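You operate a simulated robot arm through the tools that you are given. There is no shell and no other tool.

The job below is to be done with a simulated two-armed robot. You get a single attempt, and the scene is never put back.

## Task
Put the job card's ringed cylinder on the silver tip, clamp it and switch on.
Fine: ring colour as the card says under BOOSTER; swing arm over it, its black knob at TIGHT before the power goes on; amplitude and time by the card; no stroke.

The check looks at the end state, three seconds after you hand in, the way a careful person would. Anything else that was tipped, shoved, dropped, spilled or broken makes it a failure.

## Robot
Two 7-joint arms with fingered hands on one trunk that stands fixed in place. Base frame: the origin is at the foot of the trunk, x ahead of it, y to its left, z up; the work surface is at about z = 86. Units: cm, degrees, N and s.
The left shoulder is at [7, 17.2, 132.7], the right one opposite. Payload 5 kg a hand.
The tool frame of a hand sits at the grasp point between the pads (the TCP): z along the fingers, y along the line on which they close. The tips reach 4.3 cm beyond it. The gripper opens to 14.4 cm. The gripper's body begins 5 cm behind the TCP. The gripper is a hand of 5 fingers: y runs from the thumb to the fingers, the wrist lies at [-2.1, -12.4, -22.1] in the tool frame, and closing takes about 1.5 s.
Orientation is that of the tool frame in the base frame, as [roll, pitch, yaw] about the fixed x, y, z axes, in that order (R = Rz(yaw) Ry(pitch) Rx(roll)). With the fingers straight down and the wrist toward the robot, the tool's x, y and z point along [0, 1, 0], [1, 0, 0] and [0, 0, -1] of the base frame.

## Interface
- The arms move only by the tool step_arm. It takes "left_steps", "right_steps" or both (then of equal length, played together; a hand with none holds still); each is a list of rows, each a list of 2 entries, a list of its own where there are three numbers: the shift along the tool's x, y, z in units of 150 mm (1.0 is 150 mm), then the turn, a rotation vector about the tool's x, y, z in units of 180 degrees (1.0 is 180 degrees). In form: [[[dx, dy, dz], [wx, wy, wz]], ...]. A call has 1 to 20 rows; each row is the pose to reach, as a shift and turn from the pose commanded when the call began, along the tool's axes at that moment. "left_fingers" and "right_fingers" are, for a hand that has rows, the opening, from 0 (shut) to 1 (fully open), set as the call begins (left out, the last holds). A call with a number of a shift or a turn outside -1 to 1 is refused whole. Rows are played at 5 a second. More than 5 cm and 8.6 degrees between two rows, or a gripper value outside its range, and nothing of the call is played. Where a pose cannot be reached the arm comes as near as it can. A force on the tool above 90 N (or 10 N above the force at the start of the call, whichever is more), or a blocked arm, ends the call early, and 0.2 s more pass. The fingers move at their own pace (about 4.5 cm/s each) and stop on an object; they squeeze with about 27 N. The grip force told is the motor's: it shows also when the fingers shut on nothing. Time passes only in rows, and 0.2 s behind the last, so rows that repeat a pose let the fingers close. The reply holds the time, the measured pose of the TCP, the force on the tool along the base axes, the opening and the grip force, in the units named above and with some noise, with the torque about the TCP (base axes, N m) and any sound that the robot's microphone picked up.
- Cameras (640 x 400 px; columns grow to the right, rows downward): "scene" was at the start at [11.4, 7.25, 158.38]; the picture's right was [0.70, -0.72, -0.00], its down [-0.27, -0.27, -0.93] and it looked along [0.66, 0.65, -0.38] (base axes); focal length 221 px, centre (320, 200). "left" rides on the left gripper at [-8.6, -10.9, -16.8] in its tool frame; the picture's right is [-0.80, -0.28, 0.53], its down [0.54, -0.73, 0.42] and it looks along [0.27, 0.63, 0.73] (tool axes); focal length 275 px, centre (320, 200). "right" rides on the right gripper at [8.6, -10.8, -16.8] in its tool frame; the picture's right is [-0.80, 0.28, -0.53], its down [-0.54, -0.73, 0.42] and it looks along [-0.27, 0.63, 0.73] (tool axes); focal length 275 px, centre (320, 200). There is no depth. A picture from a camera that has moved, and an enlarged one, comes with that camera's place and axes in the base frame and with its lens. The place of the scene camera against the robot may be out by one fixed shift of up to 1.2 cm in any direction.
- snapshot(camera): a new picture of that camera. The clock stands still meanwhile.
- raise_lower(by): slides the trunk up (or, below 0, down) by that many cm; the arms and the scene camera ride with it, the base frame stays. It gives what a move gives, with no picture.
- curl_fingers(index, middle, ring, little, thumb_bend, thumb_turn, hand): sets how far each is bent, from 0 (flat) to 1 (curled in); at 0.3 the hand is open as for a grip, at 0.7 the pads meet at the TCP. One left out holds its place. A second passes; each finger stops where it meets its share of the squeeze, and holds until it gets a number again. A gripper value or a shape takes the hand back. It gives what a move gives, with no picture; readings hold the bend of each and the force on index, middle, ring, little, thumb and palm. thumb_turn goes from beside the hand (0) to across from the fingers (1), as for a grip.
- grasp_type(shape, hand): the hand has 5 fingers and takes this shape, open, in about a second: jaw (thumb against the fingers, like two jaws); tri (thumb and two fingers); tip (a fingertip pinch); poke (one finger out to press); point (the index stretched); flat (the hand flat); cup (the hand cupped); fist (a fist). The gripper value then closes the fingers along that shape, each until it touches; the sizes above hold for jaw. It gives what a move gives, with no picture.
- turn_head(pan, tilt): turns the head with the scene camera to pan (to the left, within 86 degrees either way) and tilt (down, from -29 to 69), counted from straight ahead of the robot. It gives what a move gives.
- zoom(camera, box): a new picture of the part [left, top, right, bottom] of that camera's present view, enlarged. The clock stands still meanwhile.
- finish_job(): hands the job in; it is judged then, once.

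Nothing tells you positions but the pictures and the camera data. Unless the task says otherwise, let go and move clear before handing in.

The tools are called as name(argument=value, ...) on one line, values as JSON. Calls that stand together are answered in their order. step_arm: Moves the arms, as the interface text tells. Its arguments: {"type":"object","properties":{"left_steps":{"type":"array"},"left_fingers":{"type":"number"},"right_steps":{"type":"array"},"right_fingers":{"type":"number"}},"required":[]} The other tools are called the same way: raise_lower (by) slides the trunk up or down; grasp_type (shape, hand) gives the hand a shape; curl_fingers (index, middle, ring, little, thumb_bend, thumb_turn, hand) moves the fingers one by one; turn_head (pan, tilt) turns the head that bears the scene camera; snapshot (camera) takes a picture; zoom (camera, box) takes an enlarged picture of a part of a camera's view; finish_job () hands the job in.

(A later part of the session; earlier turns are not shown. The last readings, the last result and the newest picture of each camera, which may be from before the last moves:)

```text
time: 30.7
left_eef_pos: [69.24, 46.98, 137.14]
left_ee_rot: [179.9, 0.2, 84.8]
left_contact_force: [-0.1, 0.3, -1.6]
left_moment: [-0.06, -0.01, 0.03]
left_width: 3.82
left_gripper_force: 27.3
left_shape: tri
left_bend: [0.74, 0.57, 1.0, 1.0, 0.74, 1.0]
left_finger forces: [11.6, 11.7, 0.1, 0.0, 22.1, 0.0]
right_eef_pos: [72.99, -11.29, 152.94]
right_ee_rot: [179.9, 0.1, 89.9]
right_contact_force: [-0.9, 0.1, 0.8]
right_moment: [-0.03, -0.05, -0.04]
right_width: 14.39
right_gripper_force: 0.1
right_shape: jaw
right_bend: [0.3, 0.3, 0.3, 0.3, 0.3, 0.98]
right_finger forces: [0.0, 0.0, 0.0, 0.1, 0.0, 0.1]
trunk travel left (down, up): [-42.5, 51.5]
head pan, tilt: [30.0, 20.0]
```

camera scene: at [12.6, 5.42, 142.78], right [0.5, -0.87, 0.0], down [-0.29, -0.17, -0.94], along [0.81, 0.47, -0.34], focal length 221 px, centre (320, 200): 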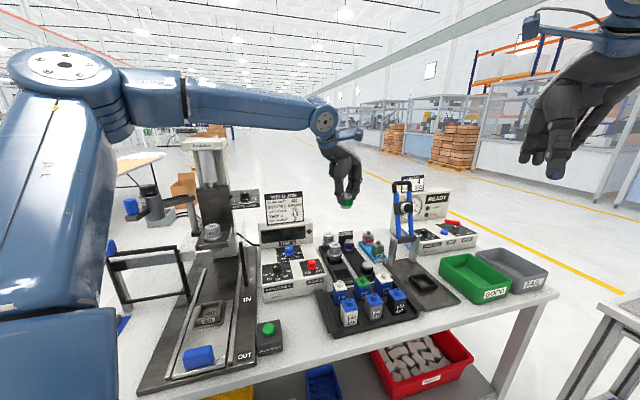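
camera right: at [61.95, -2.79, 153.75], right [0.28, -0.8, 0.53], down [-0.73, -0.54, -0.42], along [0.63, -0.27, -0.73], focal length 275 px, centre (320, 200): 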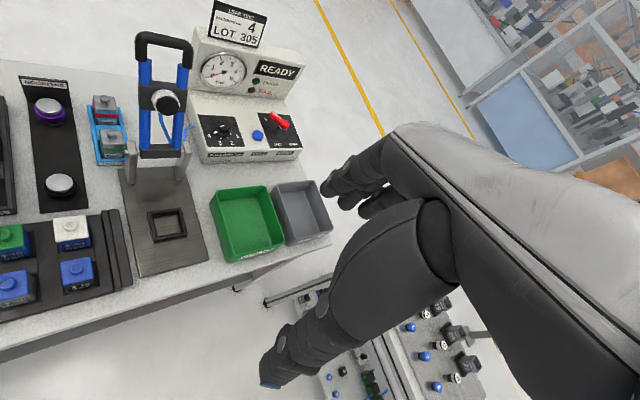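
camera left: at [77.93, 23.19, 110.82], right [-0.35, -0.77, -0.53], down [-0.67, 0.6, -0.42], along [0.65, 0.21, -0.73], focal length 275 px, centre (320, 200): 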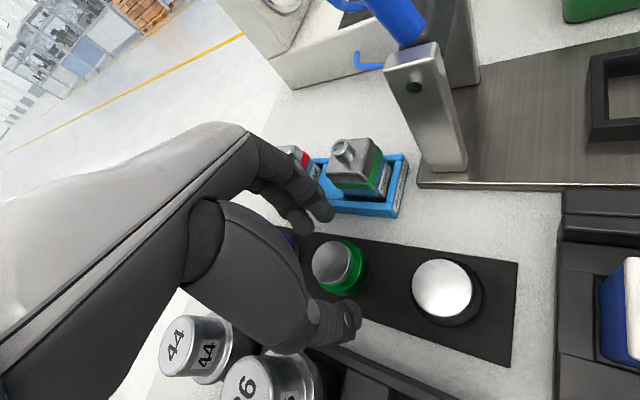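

step_arm(left_steps=[[[0.2, -0.17, 0], [0, 0, 0]], [[0.4, -0.34, 0], [0, 0, 0]], [[0.6, -0.51, 0], [0, 0, 0]], [[0.75, -0.64, 0], [0, 0, 0]]])

turn_head(pan=55, tilt=30)

snapshot(camera="scene")

snapshot(camera="left")

```text
time: 31.7
left_eef_pos: [60.69, 59.3, 137.0]
left_ee_rot: [-179.9, 0.1, 84.9]
left_contact_force: [-0.6, 1.1, -1.1]
left_moment: [-0.01, 0.02, 0.02]
left_width: 3.82
left_gripper_force: 27.6
left_shape: tri
left_bend: [0.74, 0.57, 1.0, 1.0, 0.74, 1.0]
left_finger forces: [11.7, 11.9, 0.0, 0.1, 22.0, 0.0]
right_eef_pos: [72.95, -11.29, 152.98]
right_ee_rot: [-179.9, 0.1, 89.9]
right_contact_force: [-0.4, 0.4, -0.2]
right_moment: [-0.05, 0.0, -0.01]
right_width: 14.39
right_gripper_force: 0.0
right_shape: jaw
right_bend: [0.3, 0.3, 0.3, 0.3, 0.3, 0.98]
right_finger forces: [0.1, 0.0, 0.1, 0.1, 0.0, 0.0]
trunk travel left (down, up): [-42.5, 51.5]
head pan, tilt: [30.0, 20.0]
```

```text
time: 32.6
left_eef_pos: [60.72, 59.12, 137.08]
left_ee_rot: [-180.0, 0.0, 84.9]
left_contact_force: [-0.9, -0.4, -2.2]
left_moment: [0.02, -0.01, 0.0]
left_width: 3.83
left_gripper_force: 27.0
left_shape: tri
left_bend: [0.74, 0.57, 1.0, 1.0, 0.74, 1.0]
left_finger forces: [11.8, 11.9, 0.0, 0.0, 22.0, 0.0]
right_eef_pos: [73.08, -11.41, 152.89]
right_ee_rot: [179.9, 0.0, 90.0]
right_contact_force: [0.4, 0.1, -0.6]
right_moment: [0.01, -0.03, -0.01]
right_width: 14.37
right_gripper_force: 0.0
right_shape: jaw
right_bend: [0.3, 0.3, 0.3, 0.3, 0.3, 0.98]
right_finger forces: [0.0, 0.1, 0.0, 0.0, 0.0, 0.1]
trunk travel left (down, up): [-42.5, 51.5]
head pan, tilt: [55.0, 30.0]
```

```text
taken
camera scene: at [9.99, 8.14, 157.16], right [0.82, -0.57, 0.0], down [-0.29, -0.41, -0.87], along [0.5, 0.71, -0.5], focal length 221 px, centre (320, 200)
```

scene: 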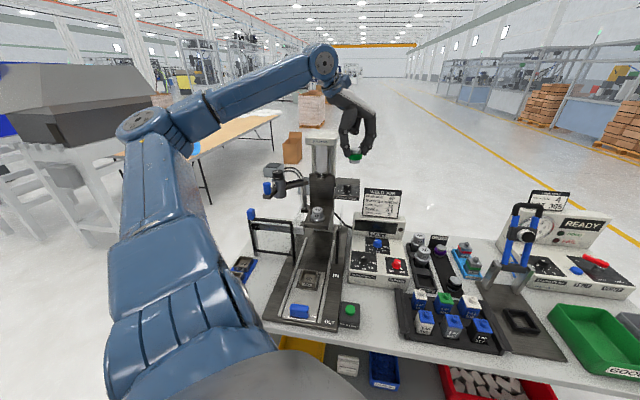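

```text
taken
camera left: at [49.13, 51.51, 153.82], right [-0.35, -0.77, -0.53], down [-0.68, 0.6, -0.42], along [0.65, 0.21, -0.73], focal length 275 px, centre (320, 200)
```

left: 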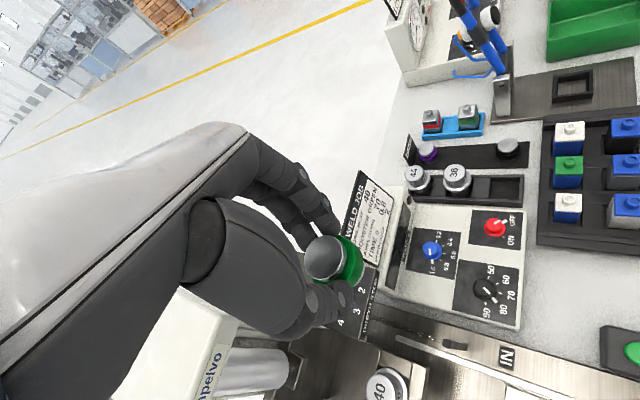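

The press head overhangs about 6 cm behind the horn axis, so with the present hand heading the knuckles would come too near it. I'll back off toward the robot and rotate the hand 120° so the knuckles stay clear on descent.

step_arm(left_steps=[[[-0.03, -0.026, 0], [0, 0, -0.0417]], [[-0.06, -0.052, 0], [0, 0, -0.0833]], [[-0.09, -0.078, 0], [0, 0, -0.125]], [[-0.12, -0.104, 0], [0, 0, -0.1667]], [[-0.15, -0.13, 0], [0, 0, -0.2083]], [[-0.18, -0.156, 0], [0, 0, -0.25]], [[-0.21, -0.182, 0], [0, 0, -0.2917]], [[-0.24, -0.208, 0], [0, 0, -0.3333]], [[-0.27, -0.234, 0], [0, 0, -0.375]], [[-0.3, -0.26, 0], [0, 0, -0.4167]], [[-0.33, -0.286, 0], [0, 0, -0.4583]], [[-0.36, -0.312, 0], [0, 0, -0.5]], [[-0.39, -0.338, 0], [0, 0, -0.5417]], [[-0.42, -0.364, 0], [0, 0, -0.5833]], [[-0.44, -0.39, 0], [0, 0, -0.625]], [[-0.45, -0.409, 0], [0, 0, -0.6667]]])

snapshot(camera="left")

snapshot(camera="scene")

```text
time: 36.0
left_eef_pos: [54.0, 52.76, 137.13]
left_ee_rot: [-180.0, 0.0, -154.9]
left_contact_force: [-0.7, 0.2, -1.7]
left_moment: [0.03, 0.01, 0.04]
left_width: 3.84
left_gripper_force: 27.0
left_shape: tri
left_bend: [0.74, 0.57, 1.0, 1.0, 0.74, 1.0]
left_finger forces: [11.6, 11.9, 0.0, 0.1, 21.7, 0.0]
right_eef_pos: [73.04, -11.4, 152.89]
right_ee_rot: [-179.9, 0.0, 90.0]
right_contact_force: [0.4, 0.0, -0.5]
right_moment: [0.01, 0.04, 0.01]
right_width: 14.38
right_gripper_force: 0.1
right_shape: jaw
right_bend: [0.3, 0.3, 0.3, 0.3, 0.3, 0.98]
right_finger forces: [0.1, 0.0, 0.1, 0.0, 0.0, 0.1]
trunk travel left (down, up): [-42.5, 51.5]
head pan, tilt: [55.0, 30.0]
```

```text
taken
camera left: at [66.42, 46.6, 153.8], right [0.84, 0.08, -0.53], down [-0.18, -0.89, -0.42], along [-0.51, 0.45, -0.73], focal length 275 px, centre (320, 200)
```

left: 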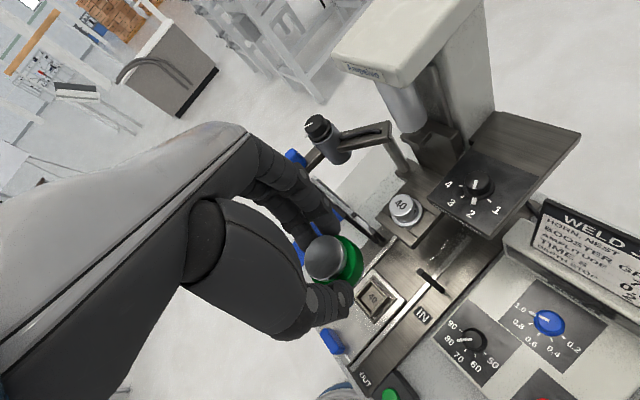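

```text
taken
camera scene: at [10.03, 8.11, 157.15], right [0.82, -0.57, 0.0], down [-0.29, -0.41, -0.87], along [0.5, 0.71, -0.5], focal length 221 px, centre (320, 200)
```

scene: 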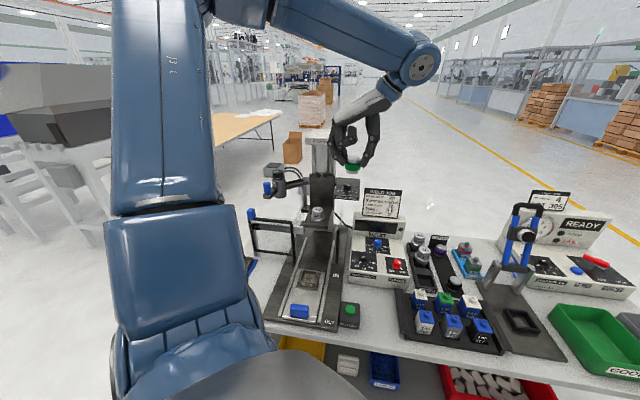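

Good view of the press now. I'll zoom to refine the horn position and the head/box clearances from this angle.

zoom(camera="left", box=[340, 140, 500, 240])

zoom(camera="left", box=[280, 40, 520, 190])

zoom(camera="left", box=[260, 200, 420, 300])

```text
4.00 times, centred on (420, 190) of left
camera zoom: at [66.42, 46.6, 153.8], right [0.84, 0.08, -0.53], down [-0.18, -0.89, -0.42], along [-0.51, 0.45, -0.73], focal length 1101 px, centre (-80, 240)
```

zoom: 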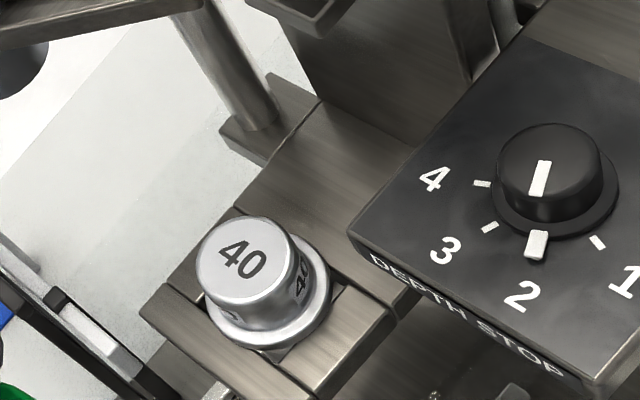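

```text
2.67 times, centred on (400, 115) of left
camera zoom: at [66.42, 46.6, 153.8], right [0.84, 0.08, -0.53], down [-0.18, -0.89, -0.42], along [-0.51, 0.45, -0.73], focal length 734 px, centre (107, 427)
```

zoom: 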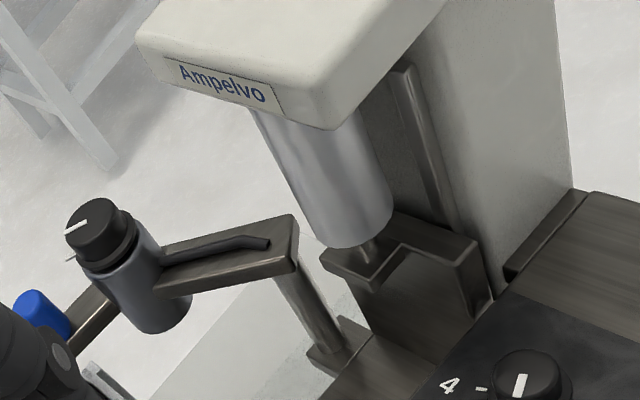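

```text
4.00 times, centred on (340, 250) of left
camera zoom: at [66.42, 46.6, 153.8], right [0.84, 0.08, -0.53], down [-0.18, -0.89, -0.42], along [-0.51, 0.45, -0.73], focal length 1101 px, centre (240, 0)
```

zoom: 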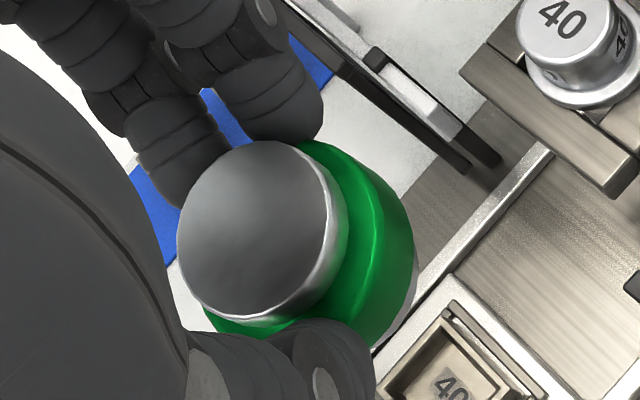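

Horn top refined to ≈ [53.1, 69.85, 108.9]. I'll move in over it at about z 129, short of the final spot, to check clearance to the head.

step_arm(left_steps=[[[-0.06, 0.17, 0.1], [0, 0, 0]], [[-0.13, 0.34, 0.2], [0, 0, 0]], [[-0.2, 0.51, 0.3], [0, 0, 0]], [[-0.26, 0.68, 0.4], [0, 0, 0]], [[-0.33, 0.85, 0.48], [0, 0, 0]]])

snapshot(camera="left")

zoom(camera="scene", box=[250, 100, 410, 200])

zoom(camera="scene", box=[250, 140, 410, 240])

```text
time: 37.2
left_eef_pos: [52.93, 66.81, 129.55]
left_ee_rot: [-179.8, -0.1, -155.1]
left_contact_force: [0.3, -0.2, -1.1]
left_moment: [-0.04, 0.0, -0.03]
left_width: 3.83
left_gripper_force: 27.1
left_shape: tri
left_bend: [0.74, 0.57, 1.0, 1.0, 0.74, 1.0]
left_finger forces: [11.7, 12.1, 0.1, 0.0, 21.7, 0.0]
right_eef_pos: [72.87, -11.09, 152.83]
right_ee_rot: [179.9, 0.0, 90.0]
right_contact_force: [-0.3, 1.2, -1.3]
right_moment: [-0.05, 0.02, -0.03]
right_width: 14.37
right_gripper_force: 0.0
right_shape: jaw
right_bend: [0.3, 0.3, 0.3, 0.3, 0.3, 0.98]
right_finger forces: [0.0, 0.1, 0.0, 0.0, 0.0, 0.1]
trunk travel left (down, up): [-42.5, 51.5]
head pan, tilt: [55.0, 30.0]
```

```text
taken
camera left: at [65.31, 60.65, 146.21], right [0.84, 0.08, -0.53], down [-0.19, -0.89, -0.42], along [-0.51, 0.45, -0.73], focal length 275 px, centre (320, 200)
```

left: 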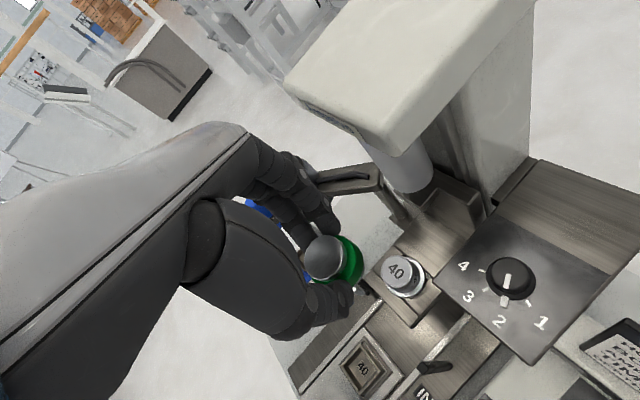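

```text
4.00 times, centred on (330, 150) of scene
camera zoom: at [9.97, 8.43, 157.14], right [0.82, -0.57, 0.0], down [-0.29, -0.41, -0.87], along [0.5, 0.71, -0.5], focal length 886 px, centre (280, 400)
```

zoom: 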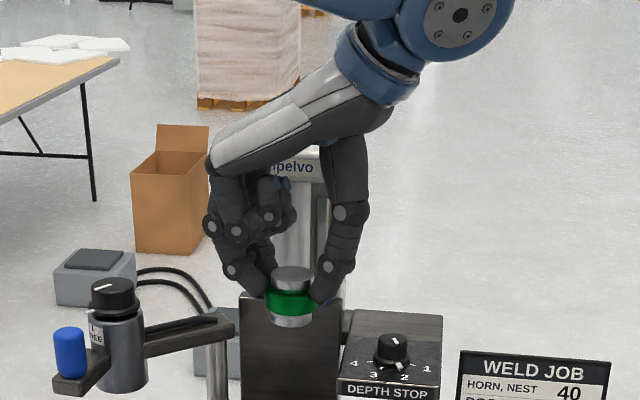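

```text
4.00 times, centred on (330, 190) of scene
camera zoom: at [9.97, 8.43, 157.14], right [0.82, -0.57, 0.0], down [-0.29, -0.41, -0.87], along [0.5, 0.71, -0.5], focal length 886 px, centre (280, 240)
```

zoom: 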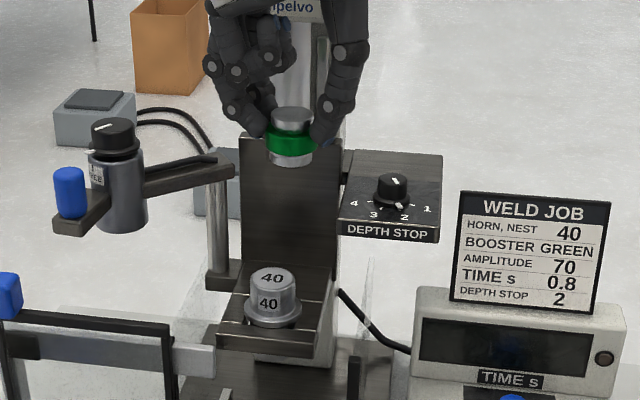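

zoom(camera="left", box=[300, 210, 460, 310])

zoom(camera="left", box=[220, 90, 460, 240])

```text
4.00 times, centred on (380, 260) of left
camera zoom: at [65.31, 60.65, 146.21], right [0.84, 0.08, -0.53], down [-0.19, -0.89, -0.42], along [-0.51, 0.45, -0.73], focal length 1101 px, centre (80, -40)
```

zoom: 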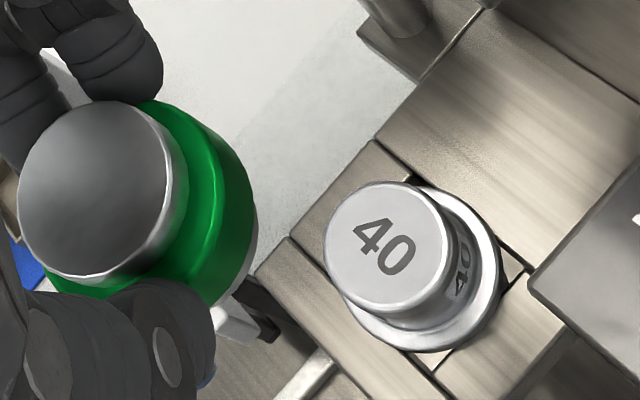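

```text
2.67 times, centred on (340, 165) of left
camera zoom: at [65.31, 60.65, 146.21], right [0.84, 0.08, -0.53], down [-0.19, -0.89, -0.42], along [-0.51, 0.45, -0.73], focal length 734 px, centre (267, 293)
```

zoom: 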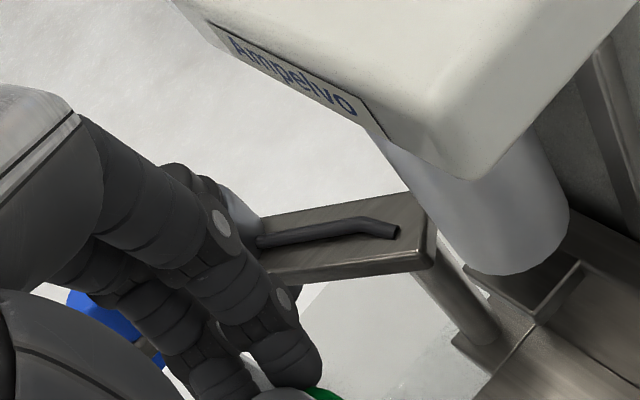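

Clearances look fine. I'll shift 3.1 cm to line up over the horn and descend to just above it.

step_arm(left_steps=[[[-0.045, 0.095, 0], [0, 0, 0]], [[-0.087, 0.187, 0], [0, 0, 0]], [[-0.087, 0.187, 0.2], [0, 0, 0]], [[-0.087, 0.187, 0.4], [0, 0, 0]], [[-0.087, 0.187, 0.6], [0, 0, 0]], [[-0.087, 0.187, 0.78], [0, 0, 0]], [[-0.087, 0.187, 0.78], [0, 0, 0]]])

zoom(camera="scene", box=[270, 160, 366, 220])

snapshot(camera="left")

zoom(camera="left", box=[260, 190, 420, 290])

```text
time: 38.8
left_eef_pos: [53.17, 69.56, 118.07]
left_ee_rot: [180.0, 0.1, -154.9]
left_contact_force: [-0.1, -0.1, -1.1]
left_moment: [0.01, -0.02, -0.04]
left_width: 3.83
left_gripper_force: 27.3
left_shape: tri
left_bend: [0.74, 0.57, 1.0, 1.0, 0.74, 1.0]
left_finger forces: [11.8, 12.1, 0.0, 0.1, 21.5, 0.0]
right_eef_pos: [72.96, -11.43, 152.85]
right_ee_rot: [180.0, 0.0, 90.0]
right_contact_force: [-0.1, -0.7, 0.5]
right_moment: [0.03, -0.03, 0.01]
right_width: 14.37
right_gripper_force: 0.1
right_shape: jaw
right_bend: [0.3, 0.3, 0.3, 0.3, 0.3, 0.98]
right_finger forces: [0.0, 0.0, 0.1, 0.1, 0.1, 0.1]
trunk travel left (down, up): [-42.5, 51.5]
head pan, tilt: [55.0, 30.0]
```

```text
6.67 times, centred on (318, 190) of scene
camera zoom: at [9.94, 8.12, 157.16], right [0.82, -0.57, 0.0], down [-0.29, -0.41, -0.87], along [0.5, 0.71, -0.5], focal length 1476 px, centre (333, 267)
```

zoom: 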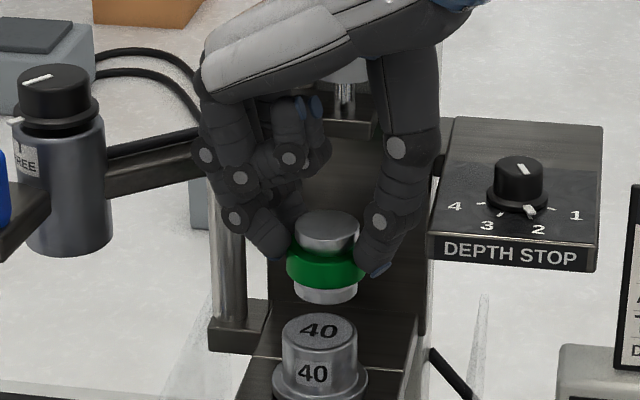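

```text
taken
camera left: at [65.61, 63.35, 134.82], right [0.84, 0.08, -0.53], down [-0.19, -0.89, -0.42], along [-0.51, 0.46, -0.73], focal length 275 px, centre (320, 200)
```

left: 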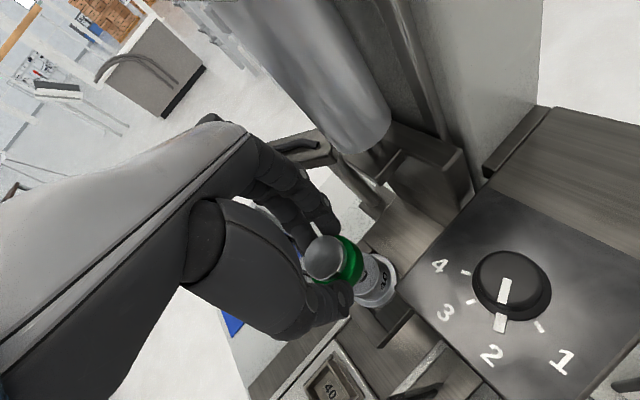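

```text
4.00 times, centred on (340, 240) of left
camera zoom: at [65.61, 63.35, 134.82], right [0.84, 0.08, -0.53], down [-0.19, -0.89, -0.42], along [-0.51, 0.46, -0.73], focal length 1101 px, centre (240, 40)
```

zoom: 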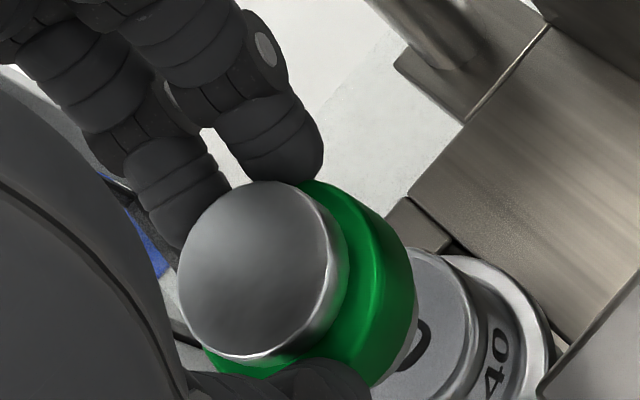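

step_arm(left_steps=[[[0, 0, 0], [0, 0, 0]], [[0, 0, 0], [0, 0, 0]]])

zoom(camera="scene", box=[294, 190, 342, 220])

zoom(camera="left", box=[300, 220, 420, 295])

```text
time: 39.4
left_eef_pos: [53.19, 69.67, 118.17]
left_ee_rot: [180.0, 0.0, -155.1]
left_contact_force: [0.2, 0.3, -1.1]
left_moment: [0.01, 0.0, -0.03]
left_width: 3.8
left_gripper_force: 26.8
left_shape: tri
left_bend: [0.74, 0.57, 1.0, 1.0, 0.74, 1.0]
left_finger forces: [11.8, 12.1, 0.1, 0.0, 21.5, 0.0]
right_eef_pos: [73.05, -11.25, 152.76]
right_ee_rot: [-180.0, 0.0, 90.1]
right_contact_force: [-0.3, -0.9, -0.7]
right_moment: [0.01, 0.03, -0.03]
right_width: 14.38
right_gripper_force: 0.1
right_shape: jaw
right_bend: [0.3, 0.3, 0.3, 0.3, 0.3, 0.98]
right_finger forces: [0.0, 0.0, 0.0, 0.1, 0.0, 0.0]
trunk travel left (down, up): [-42.5, 51.5]
head pan, tilt: [55.0, 30.0]
```

```text
13.33 times, centred on (318, 205) of scene
camera zoom: at [9.95, 8.16, 157.15], right [0.82, -0.57, 0.0], down [-0.29, -0.41, -0.87], along [0.5, 0.71, -0.5], focal length 2952 px, centre (347, 133)
```

zoom: 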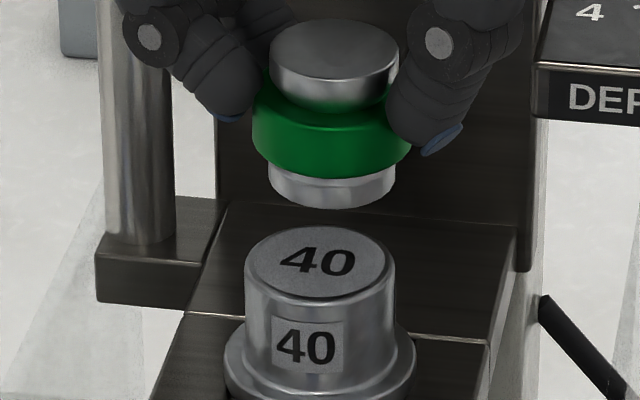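

```text
5.33 times, centred on (360, 258) of left
camera zoom: at [65.61, 63.38, 134.81], right [0.84, 0.08, -0.53], down [-0.19, -0.89, -0.42], along [-0.51, 0.46, -0.73], focal length 1468 px, centre (107, -107)
```

zoom: 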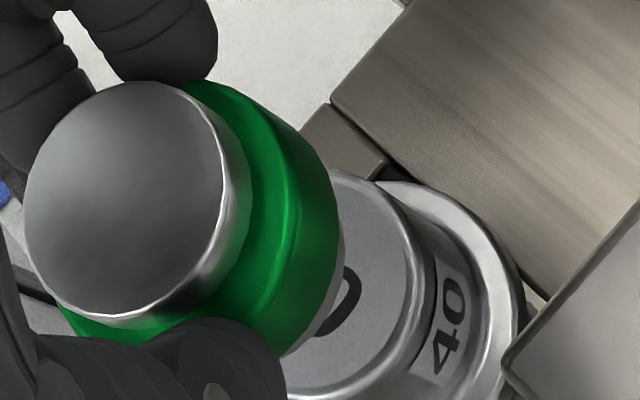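

The booster is about 0.4 cm off the horn axis and 2.8 cm above it. I'll correct sideways and lower slowly to near contact.

step_arm(left_steps=[[[0.008, 0.027, 0.0], [0, 0, 0]], [[0.008, 0.027, 0.05], [0, 0, 0]], [[0.008, 0.027, 0.1], [0, 0, 0]], [[0.008, 0.027, 0.14], [0, 0, 0]], [[0.008, 0.027, 0.14], [0, 0, 0]]])

zoom(camera="scene", box=[294, 190, 342, 220])

zoom(camera="left", box=[300, 220, 420, 295])

```text
time: 40.6
left_eef_pos: [52.88, 69.85, 116.19]
left_ee_rot: [-180.0, 0.0, -155.0]
left_contact_force: [0.3, -0.3, -1.0]
left_moment: [-0.01, -0.01, 0.01]
left_width: 3.86
left_gripper_force: 27.0
left_shape: tri
left_bend: [0.74, 0.57, 1.0, 1.0, 0.74, 1.0]
left_finger forces: [11.9, 12.1, 0.0, 0.0, 21.4, 0.1]
right_eef_pos: [73.05, -11.35, 152.88]
right_ee_rot: [180.0, 0.0, 89.9]
right_contact_force: [-0.3, -0.3, 0.1]
right_moment: [0.0, 0.01, 0.01]
right_width: 14.34
right_gripper_force: 0.1
right_shape: jaw
right_bend: [0.3, 0.3, 0.3, 0.3, 0.3, 0.98]
right_finger forces: [0.0, 0.0, 0.1, 0.1, 0.0, 0.0]
trunk travel left (down, up): [-42.5, 51.5]
head pan, tilt: [55.0, 30.0]
```

```text
13.33 times, centred on (318, 205) of scene
camera zoom: at [9.97, 8.17, 157.15], right [0.82, -0.57, 0.0], down [-0.29, -0.41, -0.87], along [0.5, 0.71, -0.5], focal length 2952 px, centre (347, 133)
```

zoom: 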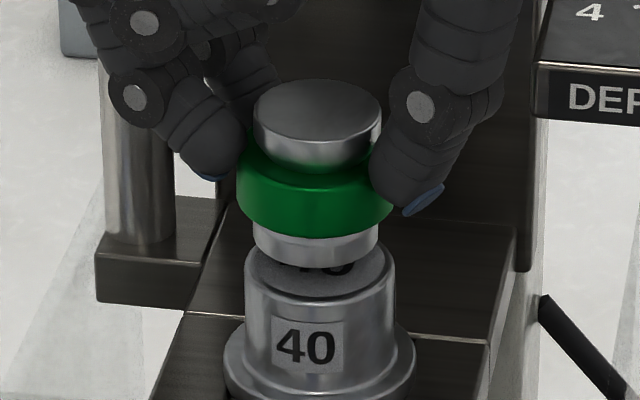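

```text
5.33 times, centred on (360, 258) of left
camera zoom: at [65.17, 63.61, 132.81], right [0.84, 0.08, -0.53], down [-0.19, -0.89, -0.42], along [-0.51, 0.46, -0.73], focal length 1468 px, centre (107, -107)
```

zoom: 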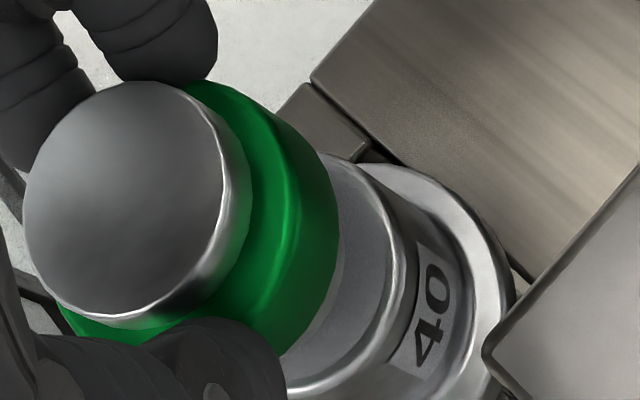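

step_arm(left_steps=[[[-0.005, -0.0085, 0.02], [0, 0, 0]], [[-0.005, -0.0085, 0.035], [0, 0, 0]], [[-0.005, -0.0085, 0.045], [0, 0, 0]], [[-0.005, -0.0085, 0.045], [0, 0, 0]]])

zoom(camera="scene", box=[294, 190, 342, 220])

zoom(camera="left", box=[300, 220, 420, 295])

```text
time: 41.6
left_eef_pos: [52.91, 69.8, 115.34]
left_ee_rot: [-179.9, 0.1, -155.1]
left_contact_force: [0.2, -0.3, -1.3]
left_moment: [0.0, 0.03, -0.01]
left_width: 3.83
left_gripper_force: 26.9
left_shape: tri
left_bend: [0.74, 0.57, 1.0, 1.0, 0.74, 1.0]
left_finger forces: [11.8, 12.1, 0.1, 0.1, 21.4, 0.1]
right_eef_pos: [73.08, -11.42, 152.96]
right_ee_rot: [-180.0, 0.1, 90.0]
right_contact_force: [-0.1, -0.1, -0.3]
right_moment: [-0.03, 0.01, 0.03]
right_width: 14.37
right_gripper_force: 0.0
right_shape: jaw
right_bend: [0.3, 0.3, 0.3, 0.3, 0.3, 0.98]
right_finger forces: [0.0, 0.0, 0.0, 0.0, 0.1, 0.0]
trunk travel left (down, up): [-42.5, 51.5]
head pan, tilt: [55.0, 30.0]
```

```text
13.33 times, centred on (318, 205) of scene
camera zoom: at [9.97, 8.18, 157.15], right [0.82, -0.57, 0.0], down [-0.29, -0.41, -0.87], along [0.5, 0.71, -0.5], focal length 2952 px, centre (347, 133)
```

zoom: 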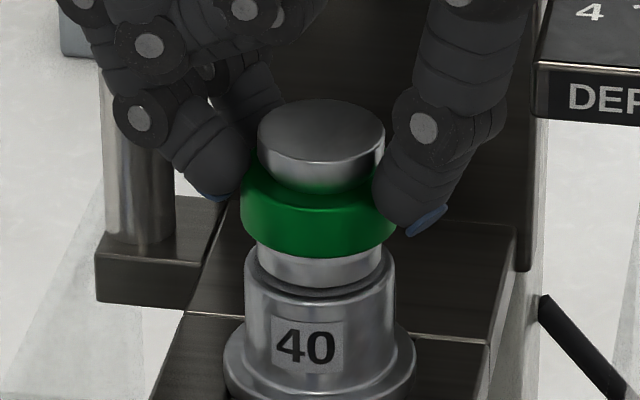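

```text
5.33 times, centred on (360, 258) of left
camera zoom: at [65.29, 63.59, 132.09], right [0.84, 0.08, -0.53], down [-0.19, -0.89, -0.42], along [-0.51, 0.46, -0.73], focal length 1468 px, centre (107, -107)
```

zoom: 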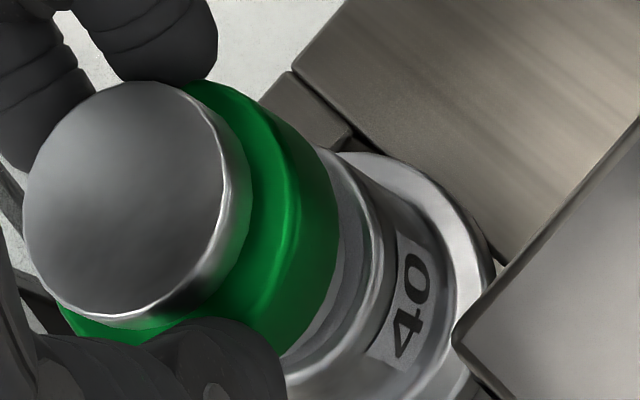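

step_arm(left_steps=[[[0, 0, 0.006], [0, 0, 0]], [[0, 0, 0.012], [0, 0, 0]], [[0, 0, 0.012], [0, 0, 0]]])

zoom(camera="scene", box=[294, 190, 342, 220])

```text
time: 42.4
left_eef_pos: [52.91, 69.72, 115.17]
left_ee_rot: [-179.9, 0.0, -155.1]
left_contact_force: [-0.3, -0.4, -1.5]
left_moment: [-0.02, 0.0, 0.0]
left_width: 3.84
left_gripper_force: 27.0
left_shape: tri
left_bend: [0.74, 0.57, 1.0, 1.0, 0.74, 1.0]
left_finger forces: [11.7, 12.1, 0.0, 0.1, 21.5, 0.0]
right_eef_pos: [73.01, -11.27, 152.81]
right_ee_rot: [-180.0, 0.0, 90.0]
right_contact_force: [0.0, -0.2, -0.2]
right_moment: [0.0, 0.04, -0.01]
right_width: 14.4
right_gripper_force: 0.0
right_shape: jaw
right_bend: [0.3, 0.3, 0.3, 0.3, 0.3, 0.98]
right_finger forces: [0.0, 0.1, 0.0, 0.1, 0.1, 0.0]
trunk travel left (down, up): [-42.5, 51.5]
head pan, tilt: [55.0, 30.0]
```

```text
13.33 times, centred on (318, 205) of scene
camera zoom: at [9.97, 8.17, 157.15], right [0.82, -0.57, 0.0], down [-0.29, -0.41, -0.87], along [0.5, 0.71, -0.5], focal length 2952 px, centre (347, 133)
```

zoom: 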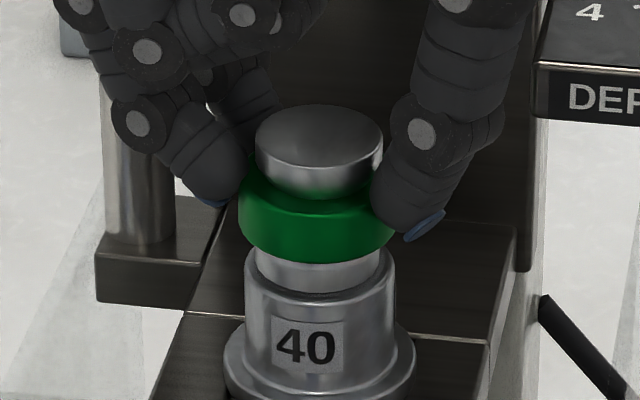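

step_arm(left_steps=[[[0, 0, 0.005], [0, 0, 0]], [[0, 0, 0.01], [0, 0, 0]], [[0, 0, 0.01], [0, 0, 0]]])

zoom(camera="scene", box=[294, 190, 342, 220])

```text
time: 43.2
left_eef_pos: [52.78, 69.84, 115.18]
left_ee_rot: [180.0, 0.0, -155.1]
left_contact_force: [-0.6, -0.1, -1.2]
left_moment: [0.02, 0.01, -0.02]
left_width: 3.82
left_gripper_force: 27.2
left_shape: tri
left_bend: [0.74, 0.57, 1.0, 1.0, 0.74, 1.0]
left_finger forces: [11.8, 12.1, 0.0, 0.0, 21.6, 0.1]
right_eef_pos: [72.95, -11.47, 152.83]
right_ee_rot: [179.9, 0.0, 90.1]
right_contact_force: [0.4, 1.2, -1.0]
right_moment: [0.04, 0.0, 0.01]
right_width: 14.38
right_gripper_force: 0.1
right_shape: jaw
right_bend: [0.3, 0.3, 0.3, 0.3, 0.3, 0.98]
right_finger forces: [0.1, 0.0, 0.1, 0.1, 0.0, 0.0]
trunk travel left (down, up): [-42.5, 51.5]
head pan, tilt: [55.0, 30.0]
```

```text
13.33 times, centred on (318, 205) of scene
camera zoom: at [9.97, 8.17, 157.15], right [0.82, -0.57, 0.0], down [-0.29, -0.41, -0.87], along [0.5, 0.71, -0.5], focal length 2952 px, centre (347, 133)
```

zoom: 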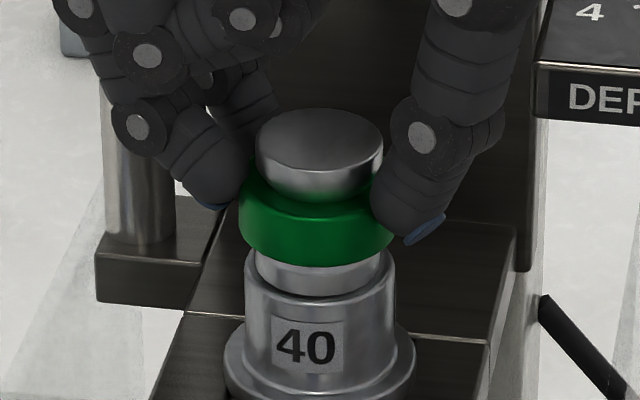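

zoom(camera="left", box=[310, 220, 406, 280])

snapshot(camera="right")

```text
6.67 times, centred on (358, 250) of left
camera zoom: at [65.21, 63.59, 131.81], right [0.84, 0.08, -0.53], down [-0.19, -0.89, -0.42], along [-0.51, 0.46, -0.73], focal length 1835 px, centre (67, -133)
```

zoom: 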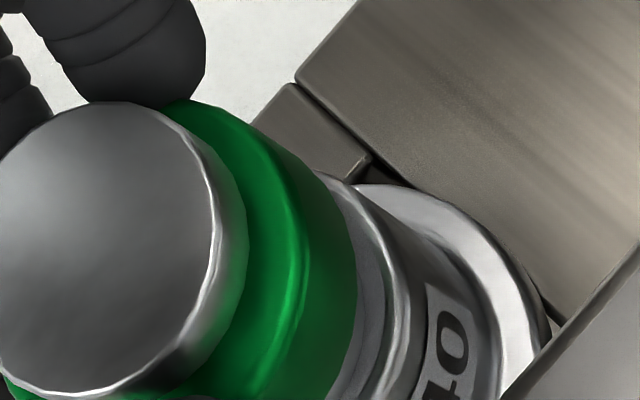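

```text
taken
camera right: at [62.25, -2.77, 169.6], right [0.28, -0.8, 0.53], down [-0.73, -0.54, -0.42], along [0.63, -0.27, -0.73], focal length 275 px, centre (320, 200)
```

right: 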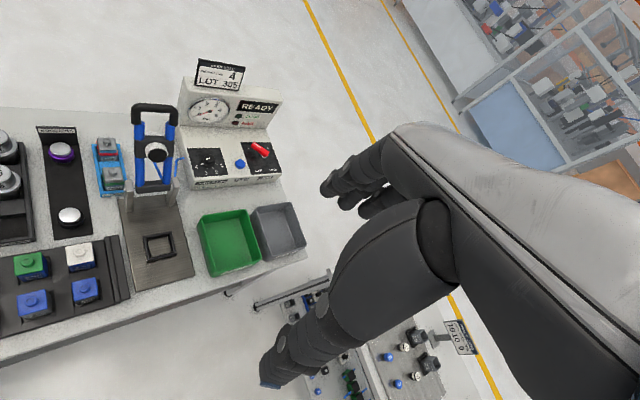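

zoom(camera="scene", box=[306, 200, 330, 215])

```text
16.00 times, centred on (318, 208) of scene
camera zoom: at [9.97, 8.17, 157.15], right [0.82, -0.57, 0.0], down [-0.29, -0.41, -0.87], along [0.5, 0.71, -0.5], focal length 3542 px, centre (352, 80)
```

zoom: 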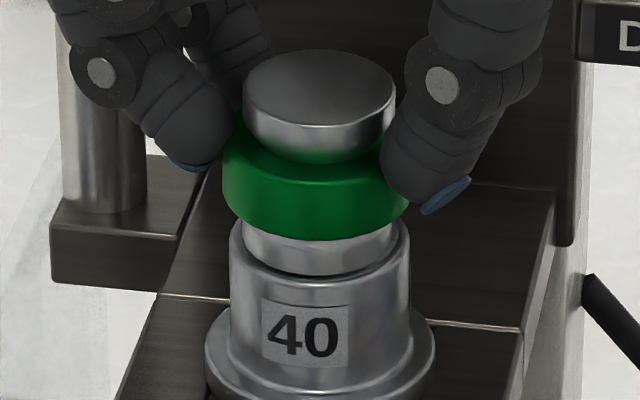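

step_arm(left_steps=[[[0, 0, 0.006], [0, 0, 0]], [[0, 0, 0.012], [0, 0, 0]], [[0, 0, 0.012], [0, 0, 0]]])

zoom(camera="scene", box=[306, 200, 330, 215])

```text
time: 44.0
left_eef_pos: [52.9, 69.77, 115.01]
left_ee_rot: [180.0, 0.1, -155.1]
left_contact_force: [0.1, 0.1, 6.5]
left_moment: [-0.1, -0.03, -0.01]
left_width: 3.82
left_gripper_force: 26.9
left_shape: tri
left_bend: [0.74, 0.57, 1.0, 1.0, 0.74, 1.0]
left_finger forces: [12.9, 13.5, 0.1, 0.1, 25.1, 0.0]
right_eef_pos: [72.96, -11.48, 152.93]
right_ee_rot: [180.0, 0.0, 89.9]
right_contact_force: [0.1, -0.1, 0.0]
right_moment: [0.02, 0.0, -0.02]
right_width: 14.38
right_gripper_force: 0.2
right_shape: jaw
right_bend: [0.3, 0.3, 0.3, 0.3, 0.3, 0.98]
right_finger forces: [0.0, 0.1, 0.1, 0.1, 0.0, 0.0]
trunk travel left (down, up): [-42.5, 51.5]
head pan, tilt: [55.0, 30.0]
```

```text
16.00 times, centred on (318, 208) of scene
camera zoom: at [9.9, 8.11, 157.17], right [0.82, -0.57, 0.0], down [-0.29, -0.41, -0.87], along [0.5, 0.71, -0.5], focal length 3542 px, centre (352, 80)
```

zoom: 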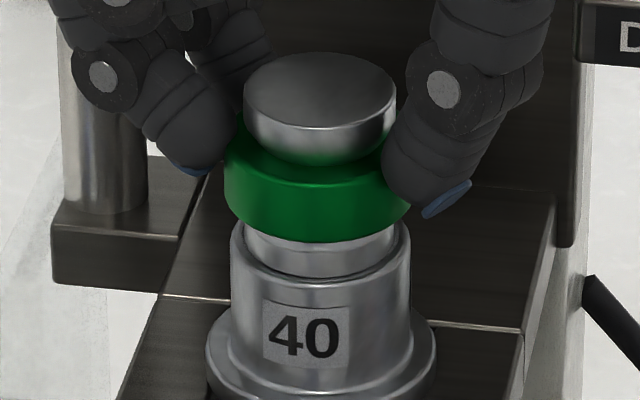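

Contact made (about 8 N down) and the booster is centred on the horn. Now I'll release gently.

step_arm(left_steps=[[[0, 0, -0.002], [0, 0, 0]], [[0, 0, -0.002], [0, 0, 0]], [[0, 0, -0.002], [0, 0, 0]], [[0, 0, -0.002], [0, 0, 0]]], left_fingers=0.42)

zoom(camera="scene", box=[294, 190, 342, 220])

zoom(camera="left", box=[260, 190, 420, 290])

```text
time: 45.0
left_eef_pos: [52.91, 69.83, 114.99]
left_ee_rot: [-180.0, 0.0, -155.0]
left_contact_force: [0.5, 0.3, 0.4]
left_moment: [-0.04, 0.01, 0.02]
left_width: 6.0
left_gripper_force: 0.0
left_shape: tri
left_bend: [0.74, 0.48, 0.99, 0.99, 0.72, 1.0]
left_finger forces: [0.0, 0.0, 0.1, 0.1, 0.1, 0.0]
right_eef_pos: [73.16, -11.3, 152.86]
right_ee_rot: [-180.0, 0.0, 90.0]
right_contact_force: [0.4, 0.1, -0.7]
right_moment: [0.01, -0.01, -0.03]
right_width: 14.36
right_gripper_force: 0.0
right_shape: jaw
right_bend: [0.3, 0.3, 0.3, 0.3, 0.3, 0.98]
right_finger forces: [0.0, 0.0, 0.0, 0.1, 0.0, 0.1]
trunk travel left (down, up): [-42.5, 51.5]
head pan, tilt: [55.0, 30.0]
```

```text
13.33 times, centred on (318, 205) of scene
camera zoom: at [9.98, 8.17, 157.15], right [0.82, -0.57, 0.0], down [-0.29, -0.41, -0.87], along [0.5, 0.71, -0.5], focal length 2952 px, centre (347, 133)
```

zoom: 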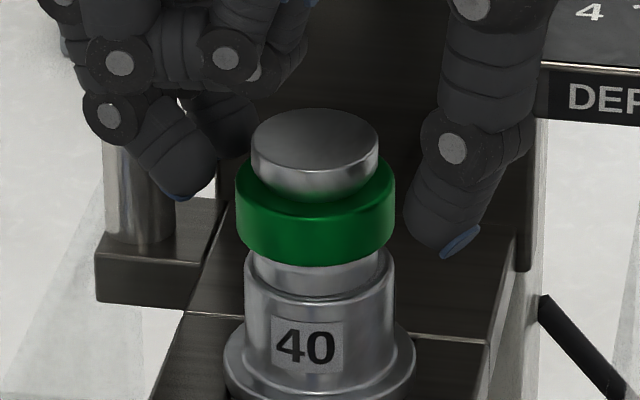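

```text
4.00 times, centred on (340, 240) of left
camera zoom: at [65.34, 63.61, 131.65], right [0.84, 0.08, -0.53], down [-0.19, -0.89, -0.42], along [-0.51, 0.46, -0.73], focal length 1101 px, centre (240, 40)
```

zoom: 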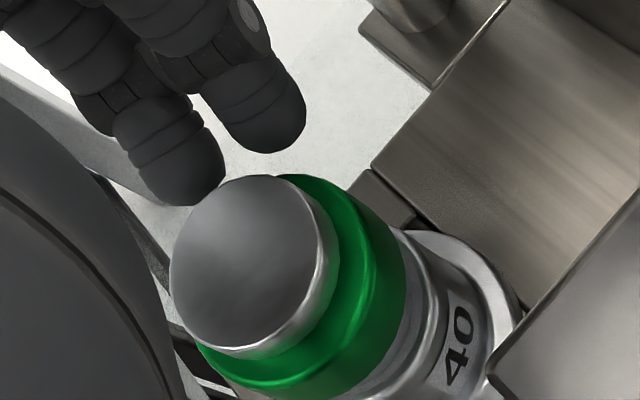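

The booster stands free on the horn, centred within ~2 mm. I'll rise straight up clear of it.

step_arm(left_steps=[[[0, 0, -0.1], [0, 0, 0]], [[0, 0, -0.3], [0, 0, 0]], [[0, 0, -0.55], [0, 0, 0]], [[0, 0, -0.8], [0, 0, 0]], [[0, 0, -0.98], [0, 0, 0]]])

snapshot(camera="left")

zoom(camera="scene", box=[250, 140, 410, 240])

```text
time: 46.2
left_eef_pos: [52.67, 69.54, 129.7]
left_ee_rot: [180.0, 0.1, -155.1]
left_contact_force: [-0.3, 0.0, -0.5]
left_moment: [0.02, 0.03, -0.04]
left_width: 6.03
left_gripper_force: 0.1
left_shape: tri
left_bend: [0.74, 0.48, 0.99, 0.99, 0.72, 1.0]
left_finger forces: [0.0, 0.1, 0.1, 0.0, 0.1, 0.0]
right_eef_pos: [72.94, -11.51, 153.02]
right_ee_rot: [-179.9, 0.0, 90.0]
right_contact_force: [0.7, -0.3, -0.8]
right_moment: [0.04, -0.03, 0.0]
right_width: 14.37
right_gripper_force: 0.0
right_shape: jaw
right_bend: [0.3, 0.3, 0.3, 0.3, 0.3, 0.98]
right_finger forces: [0.0, 0.0, 0.1, 0.0, 0.1, 0.0]
trunk travel left (down, up): [-42.5, 51.5]
head pan, tilt: [55.0, 30.0]
```

```text
taken
camera left: at [65.14, 63.39, 146.44], right [0.84, 0.08, -0.53], down [-0.19, -0.89, -0.42], along [-0.51, 0.46, -0.73], focal length 275 px, centre (320, 200)
```

left: 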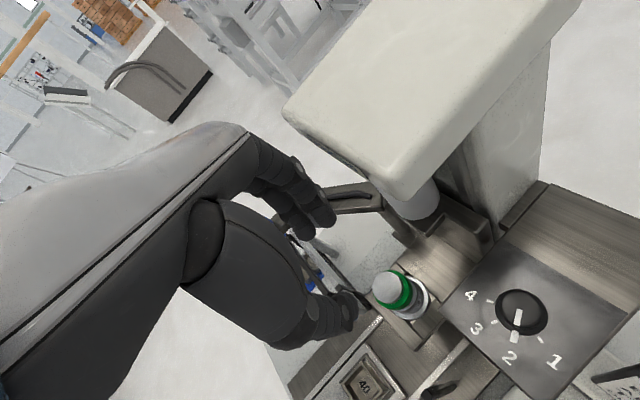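

```text
4.00 times, centred on (330, 190) of scene
camera zoom: at [9.94, 8.07, 157.15], right [0.82, -0.57, 0.0], down [-0.29, -0.41, -0.87], along [0.5, 0.71, -0.5], focal length 886 px, centre (280, 240)
```

zoom: 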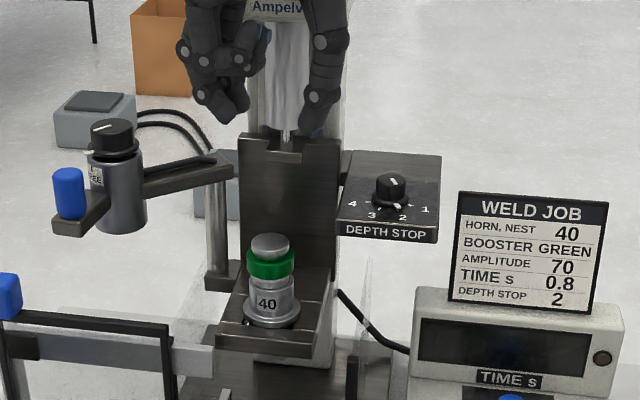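

The booster stays put on the horn. Next I'll back the hand off toward the robot, then turn it to come down on the blue handle of the swing arm.

step_arm(left_steps=[[[0.18, -0.115, -0.057], [0, 0, 0]], [[0.36, -0.23, -0.115], [0, 0, 0]], [[0.54, -0.345, -0.172], [0, 0, 0]], [[0.72, -0.46, -0.23], [0, 0, 0]], [[0.909, -0.577, -0.287], [0, 0, 0]]])

step_arm(left_steps=[[[0, 0, 0], [0, 0, 0.0447]], [[0, 0, 0], [0, 0, 0.0895]], [[0, 0, 0], [0, 0, 0.1342]], [[0, 0, 0], [0, 0, 0.1789]], [[0, 0, 0], [0, 0, 0.2237]], [[0, 0, 0], [0, 0, 0.2684]], [[0, 0, 0], [0, 0, 0.3132]], [[0, 0, 0], [0, 0, 0.3579]], [[0, 0, 0], [0, 0, 0.4026]], [[0, 0, 0], [0, 0, 0.4474]], [[0, 0, 0], [0, 0, 0.4921]], [[0, 0, 0], [0, 0, 0.5368]], [[0, 0, 0], [0, 0, 0.5816]], [[0, 0, 0], [0, 0, 0.6263]], [[0, 0, 0], [0, 0, 0.6711]], [[0, 0, 0], [0, 0, 0.7158]], [[0, 0, 0], [0, 0, 0.7605]], [[0, 0, 0], [0, 0, 0.8053]], [[0, 0, 0], [0, 0, 0.85]]])

snapshot(camera="scene")

snapshot(camera="left")

```text
time: 47.4
left_eef_pos: [44.25, 55.96, 134.17]
left_ee_rot: [-180.0, 0.1, -155.0]
left_contact_force: [-0.1, -1.5, -0.4]
left_moment: [0.06, 0.0, 0.02]
left_width: 6.03
left_gripper_force: 0.0
left_shape: tri
left_bend: [0.74, 0.48, 0.99, 0.99, 0.72, 1.0]
left_finger forces: [0.0, 0.0, 0.1, 0.1, 0.0, 0.0]
right_eef_pos: [72.86, -11.67, 152.88]
right_ee_rot: [179.9, -0.1, 89.9]
right_contact_force: [-0.9, -1.4, -0.2]
right_moment: [0.09, -0.02, 0.0]
right_width: 14.38
right_gripper_force: 0.0
right_shape: jaw
right_bend: [0.3, 0.3, 0.3, 0.3, 0.3, 0.98]
right_finger forces: [0.1, 0.0, 0.0, 0.1, 0.0, 0.0]
trunk travel left (down, up): [-42.5, 51.5]
head pan, tilt: [55.0, 30.0]
```

```text
time: 51.4
left_eef_pos: [44.22, 56.23, 134.03]
left_ee_rot: [180.0, 0.0, 51.7]
left_contact_force: [0.2, 0.5, -1.1]
left_moment: [-0.04, 0.01, 0.0]
left_width: 6.05
left_gripper_force: 0.2
left_shape: tri
left_bend: [0.74, 0.48, 0.99, 0.99, 0.72, 1.0]
left_finger forces: [0.0, 0.0, 0.0, 0.0, 0.0, 0.1]
right_eef_pos: [73.14, -11.2, 152.81]
right_ee_rot: [-179.9, 0.0, 90.0]
right_contact_force: [0.7, 0.6, 0.1]
right_moment: [0.0, 0.05, -0.01]
right_width: 14.37
right_gripper_force: 0.1
right_shape: jaw
right_bend: [0.3, 0.3, 0.3, 0.3, 0.3, 0.98]
right_finger forces: [0.0, 0.0, 0.1, 0.0, 0.1, 0.0]
trunk travel left (down, up): [-42.5, 51.5]
head pan, tilt: [55.0, 30.0]
```

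```text
taken
camera scene: at [10.04, 8.23, 157.14], right [0.82, -0.57, 0.0], down [-0.29, -0.41, -0.87], along [0.5, 0.71, -0.5], focal length 221 px, centre (320, 200)
```

scene: 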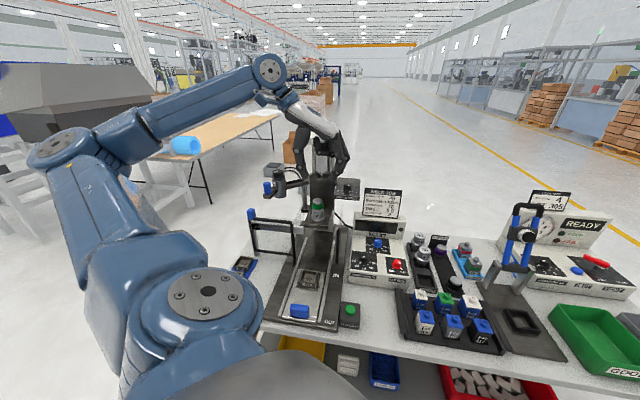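

```text
taken
camera left: at [30.35, 56.19, 150.64], right [-0.72, -0.45, -0.53], down [-0.24, 0.87, -0.42], along [0.66, -0.18, -0.73], focal length 275 px, centre (320, 200)
```

left: 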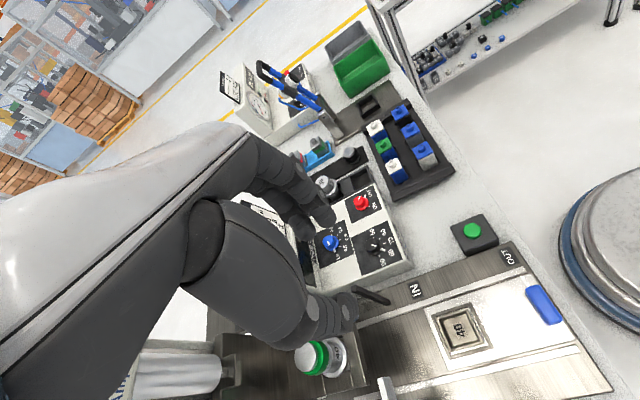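

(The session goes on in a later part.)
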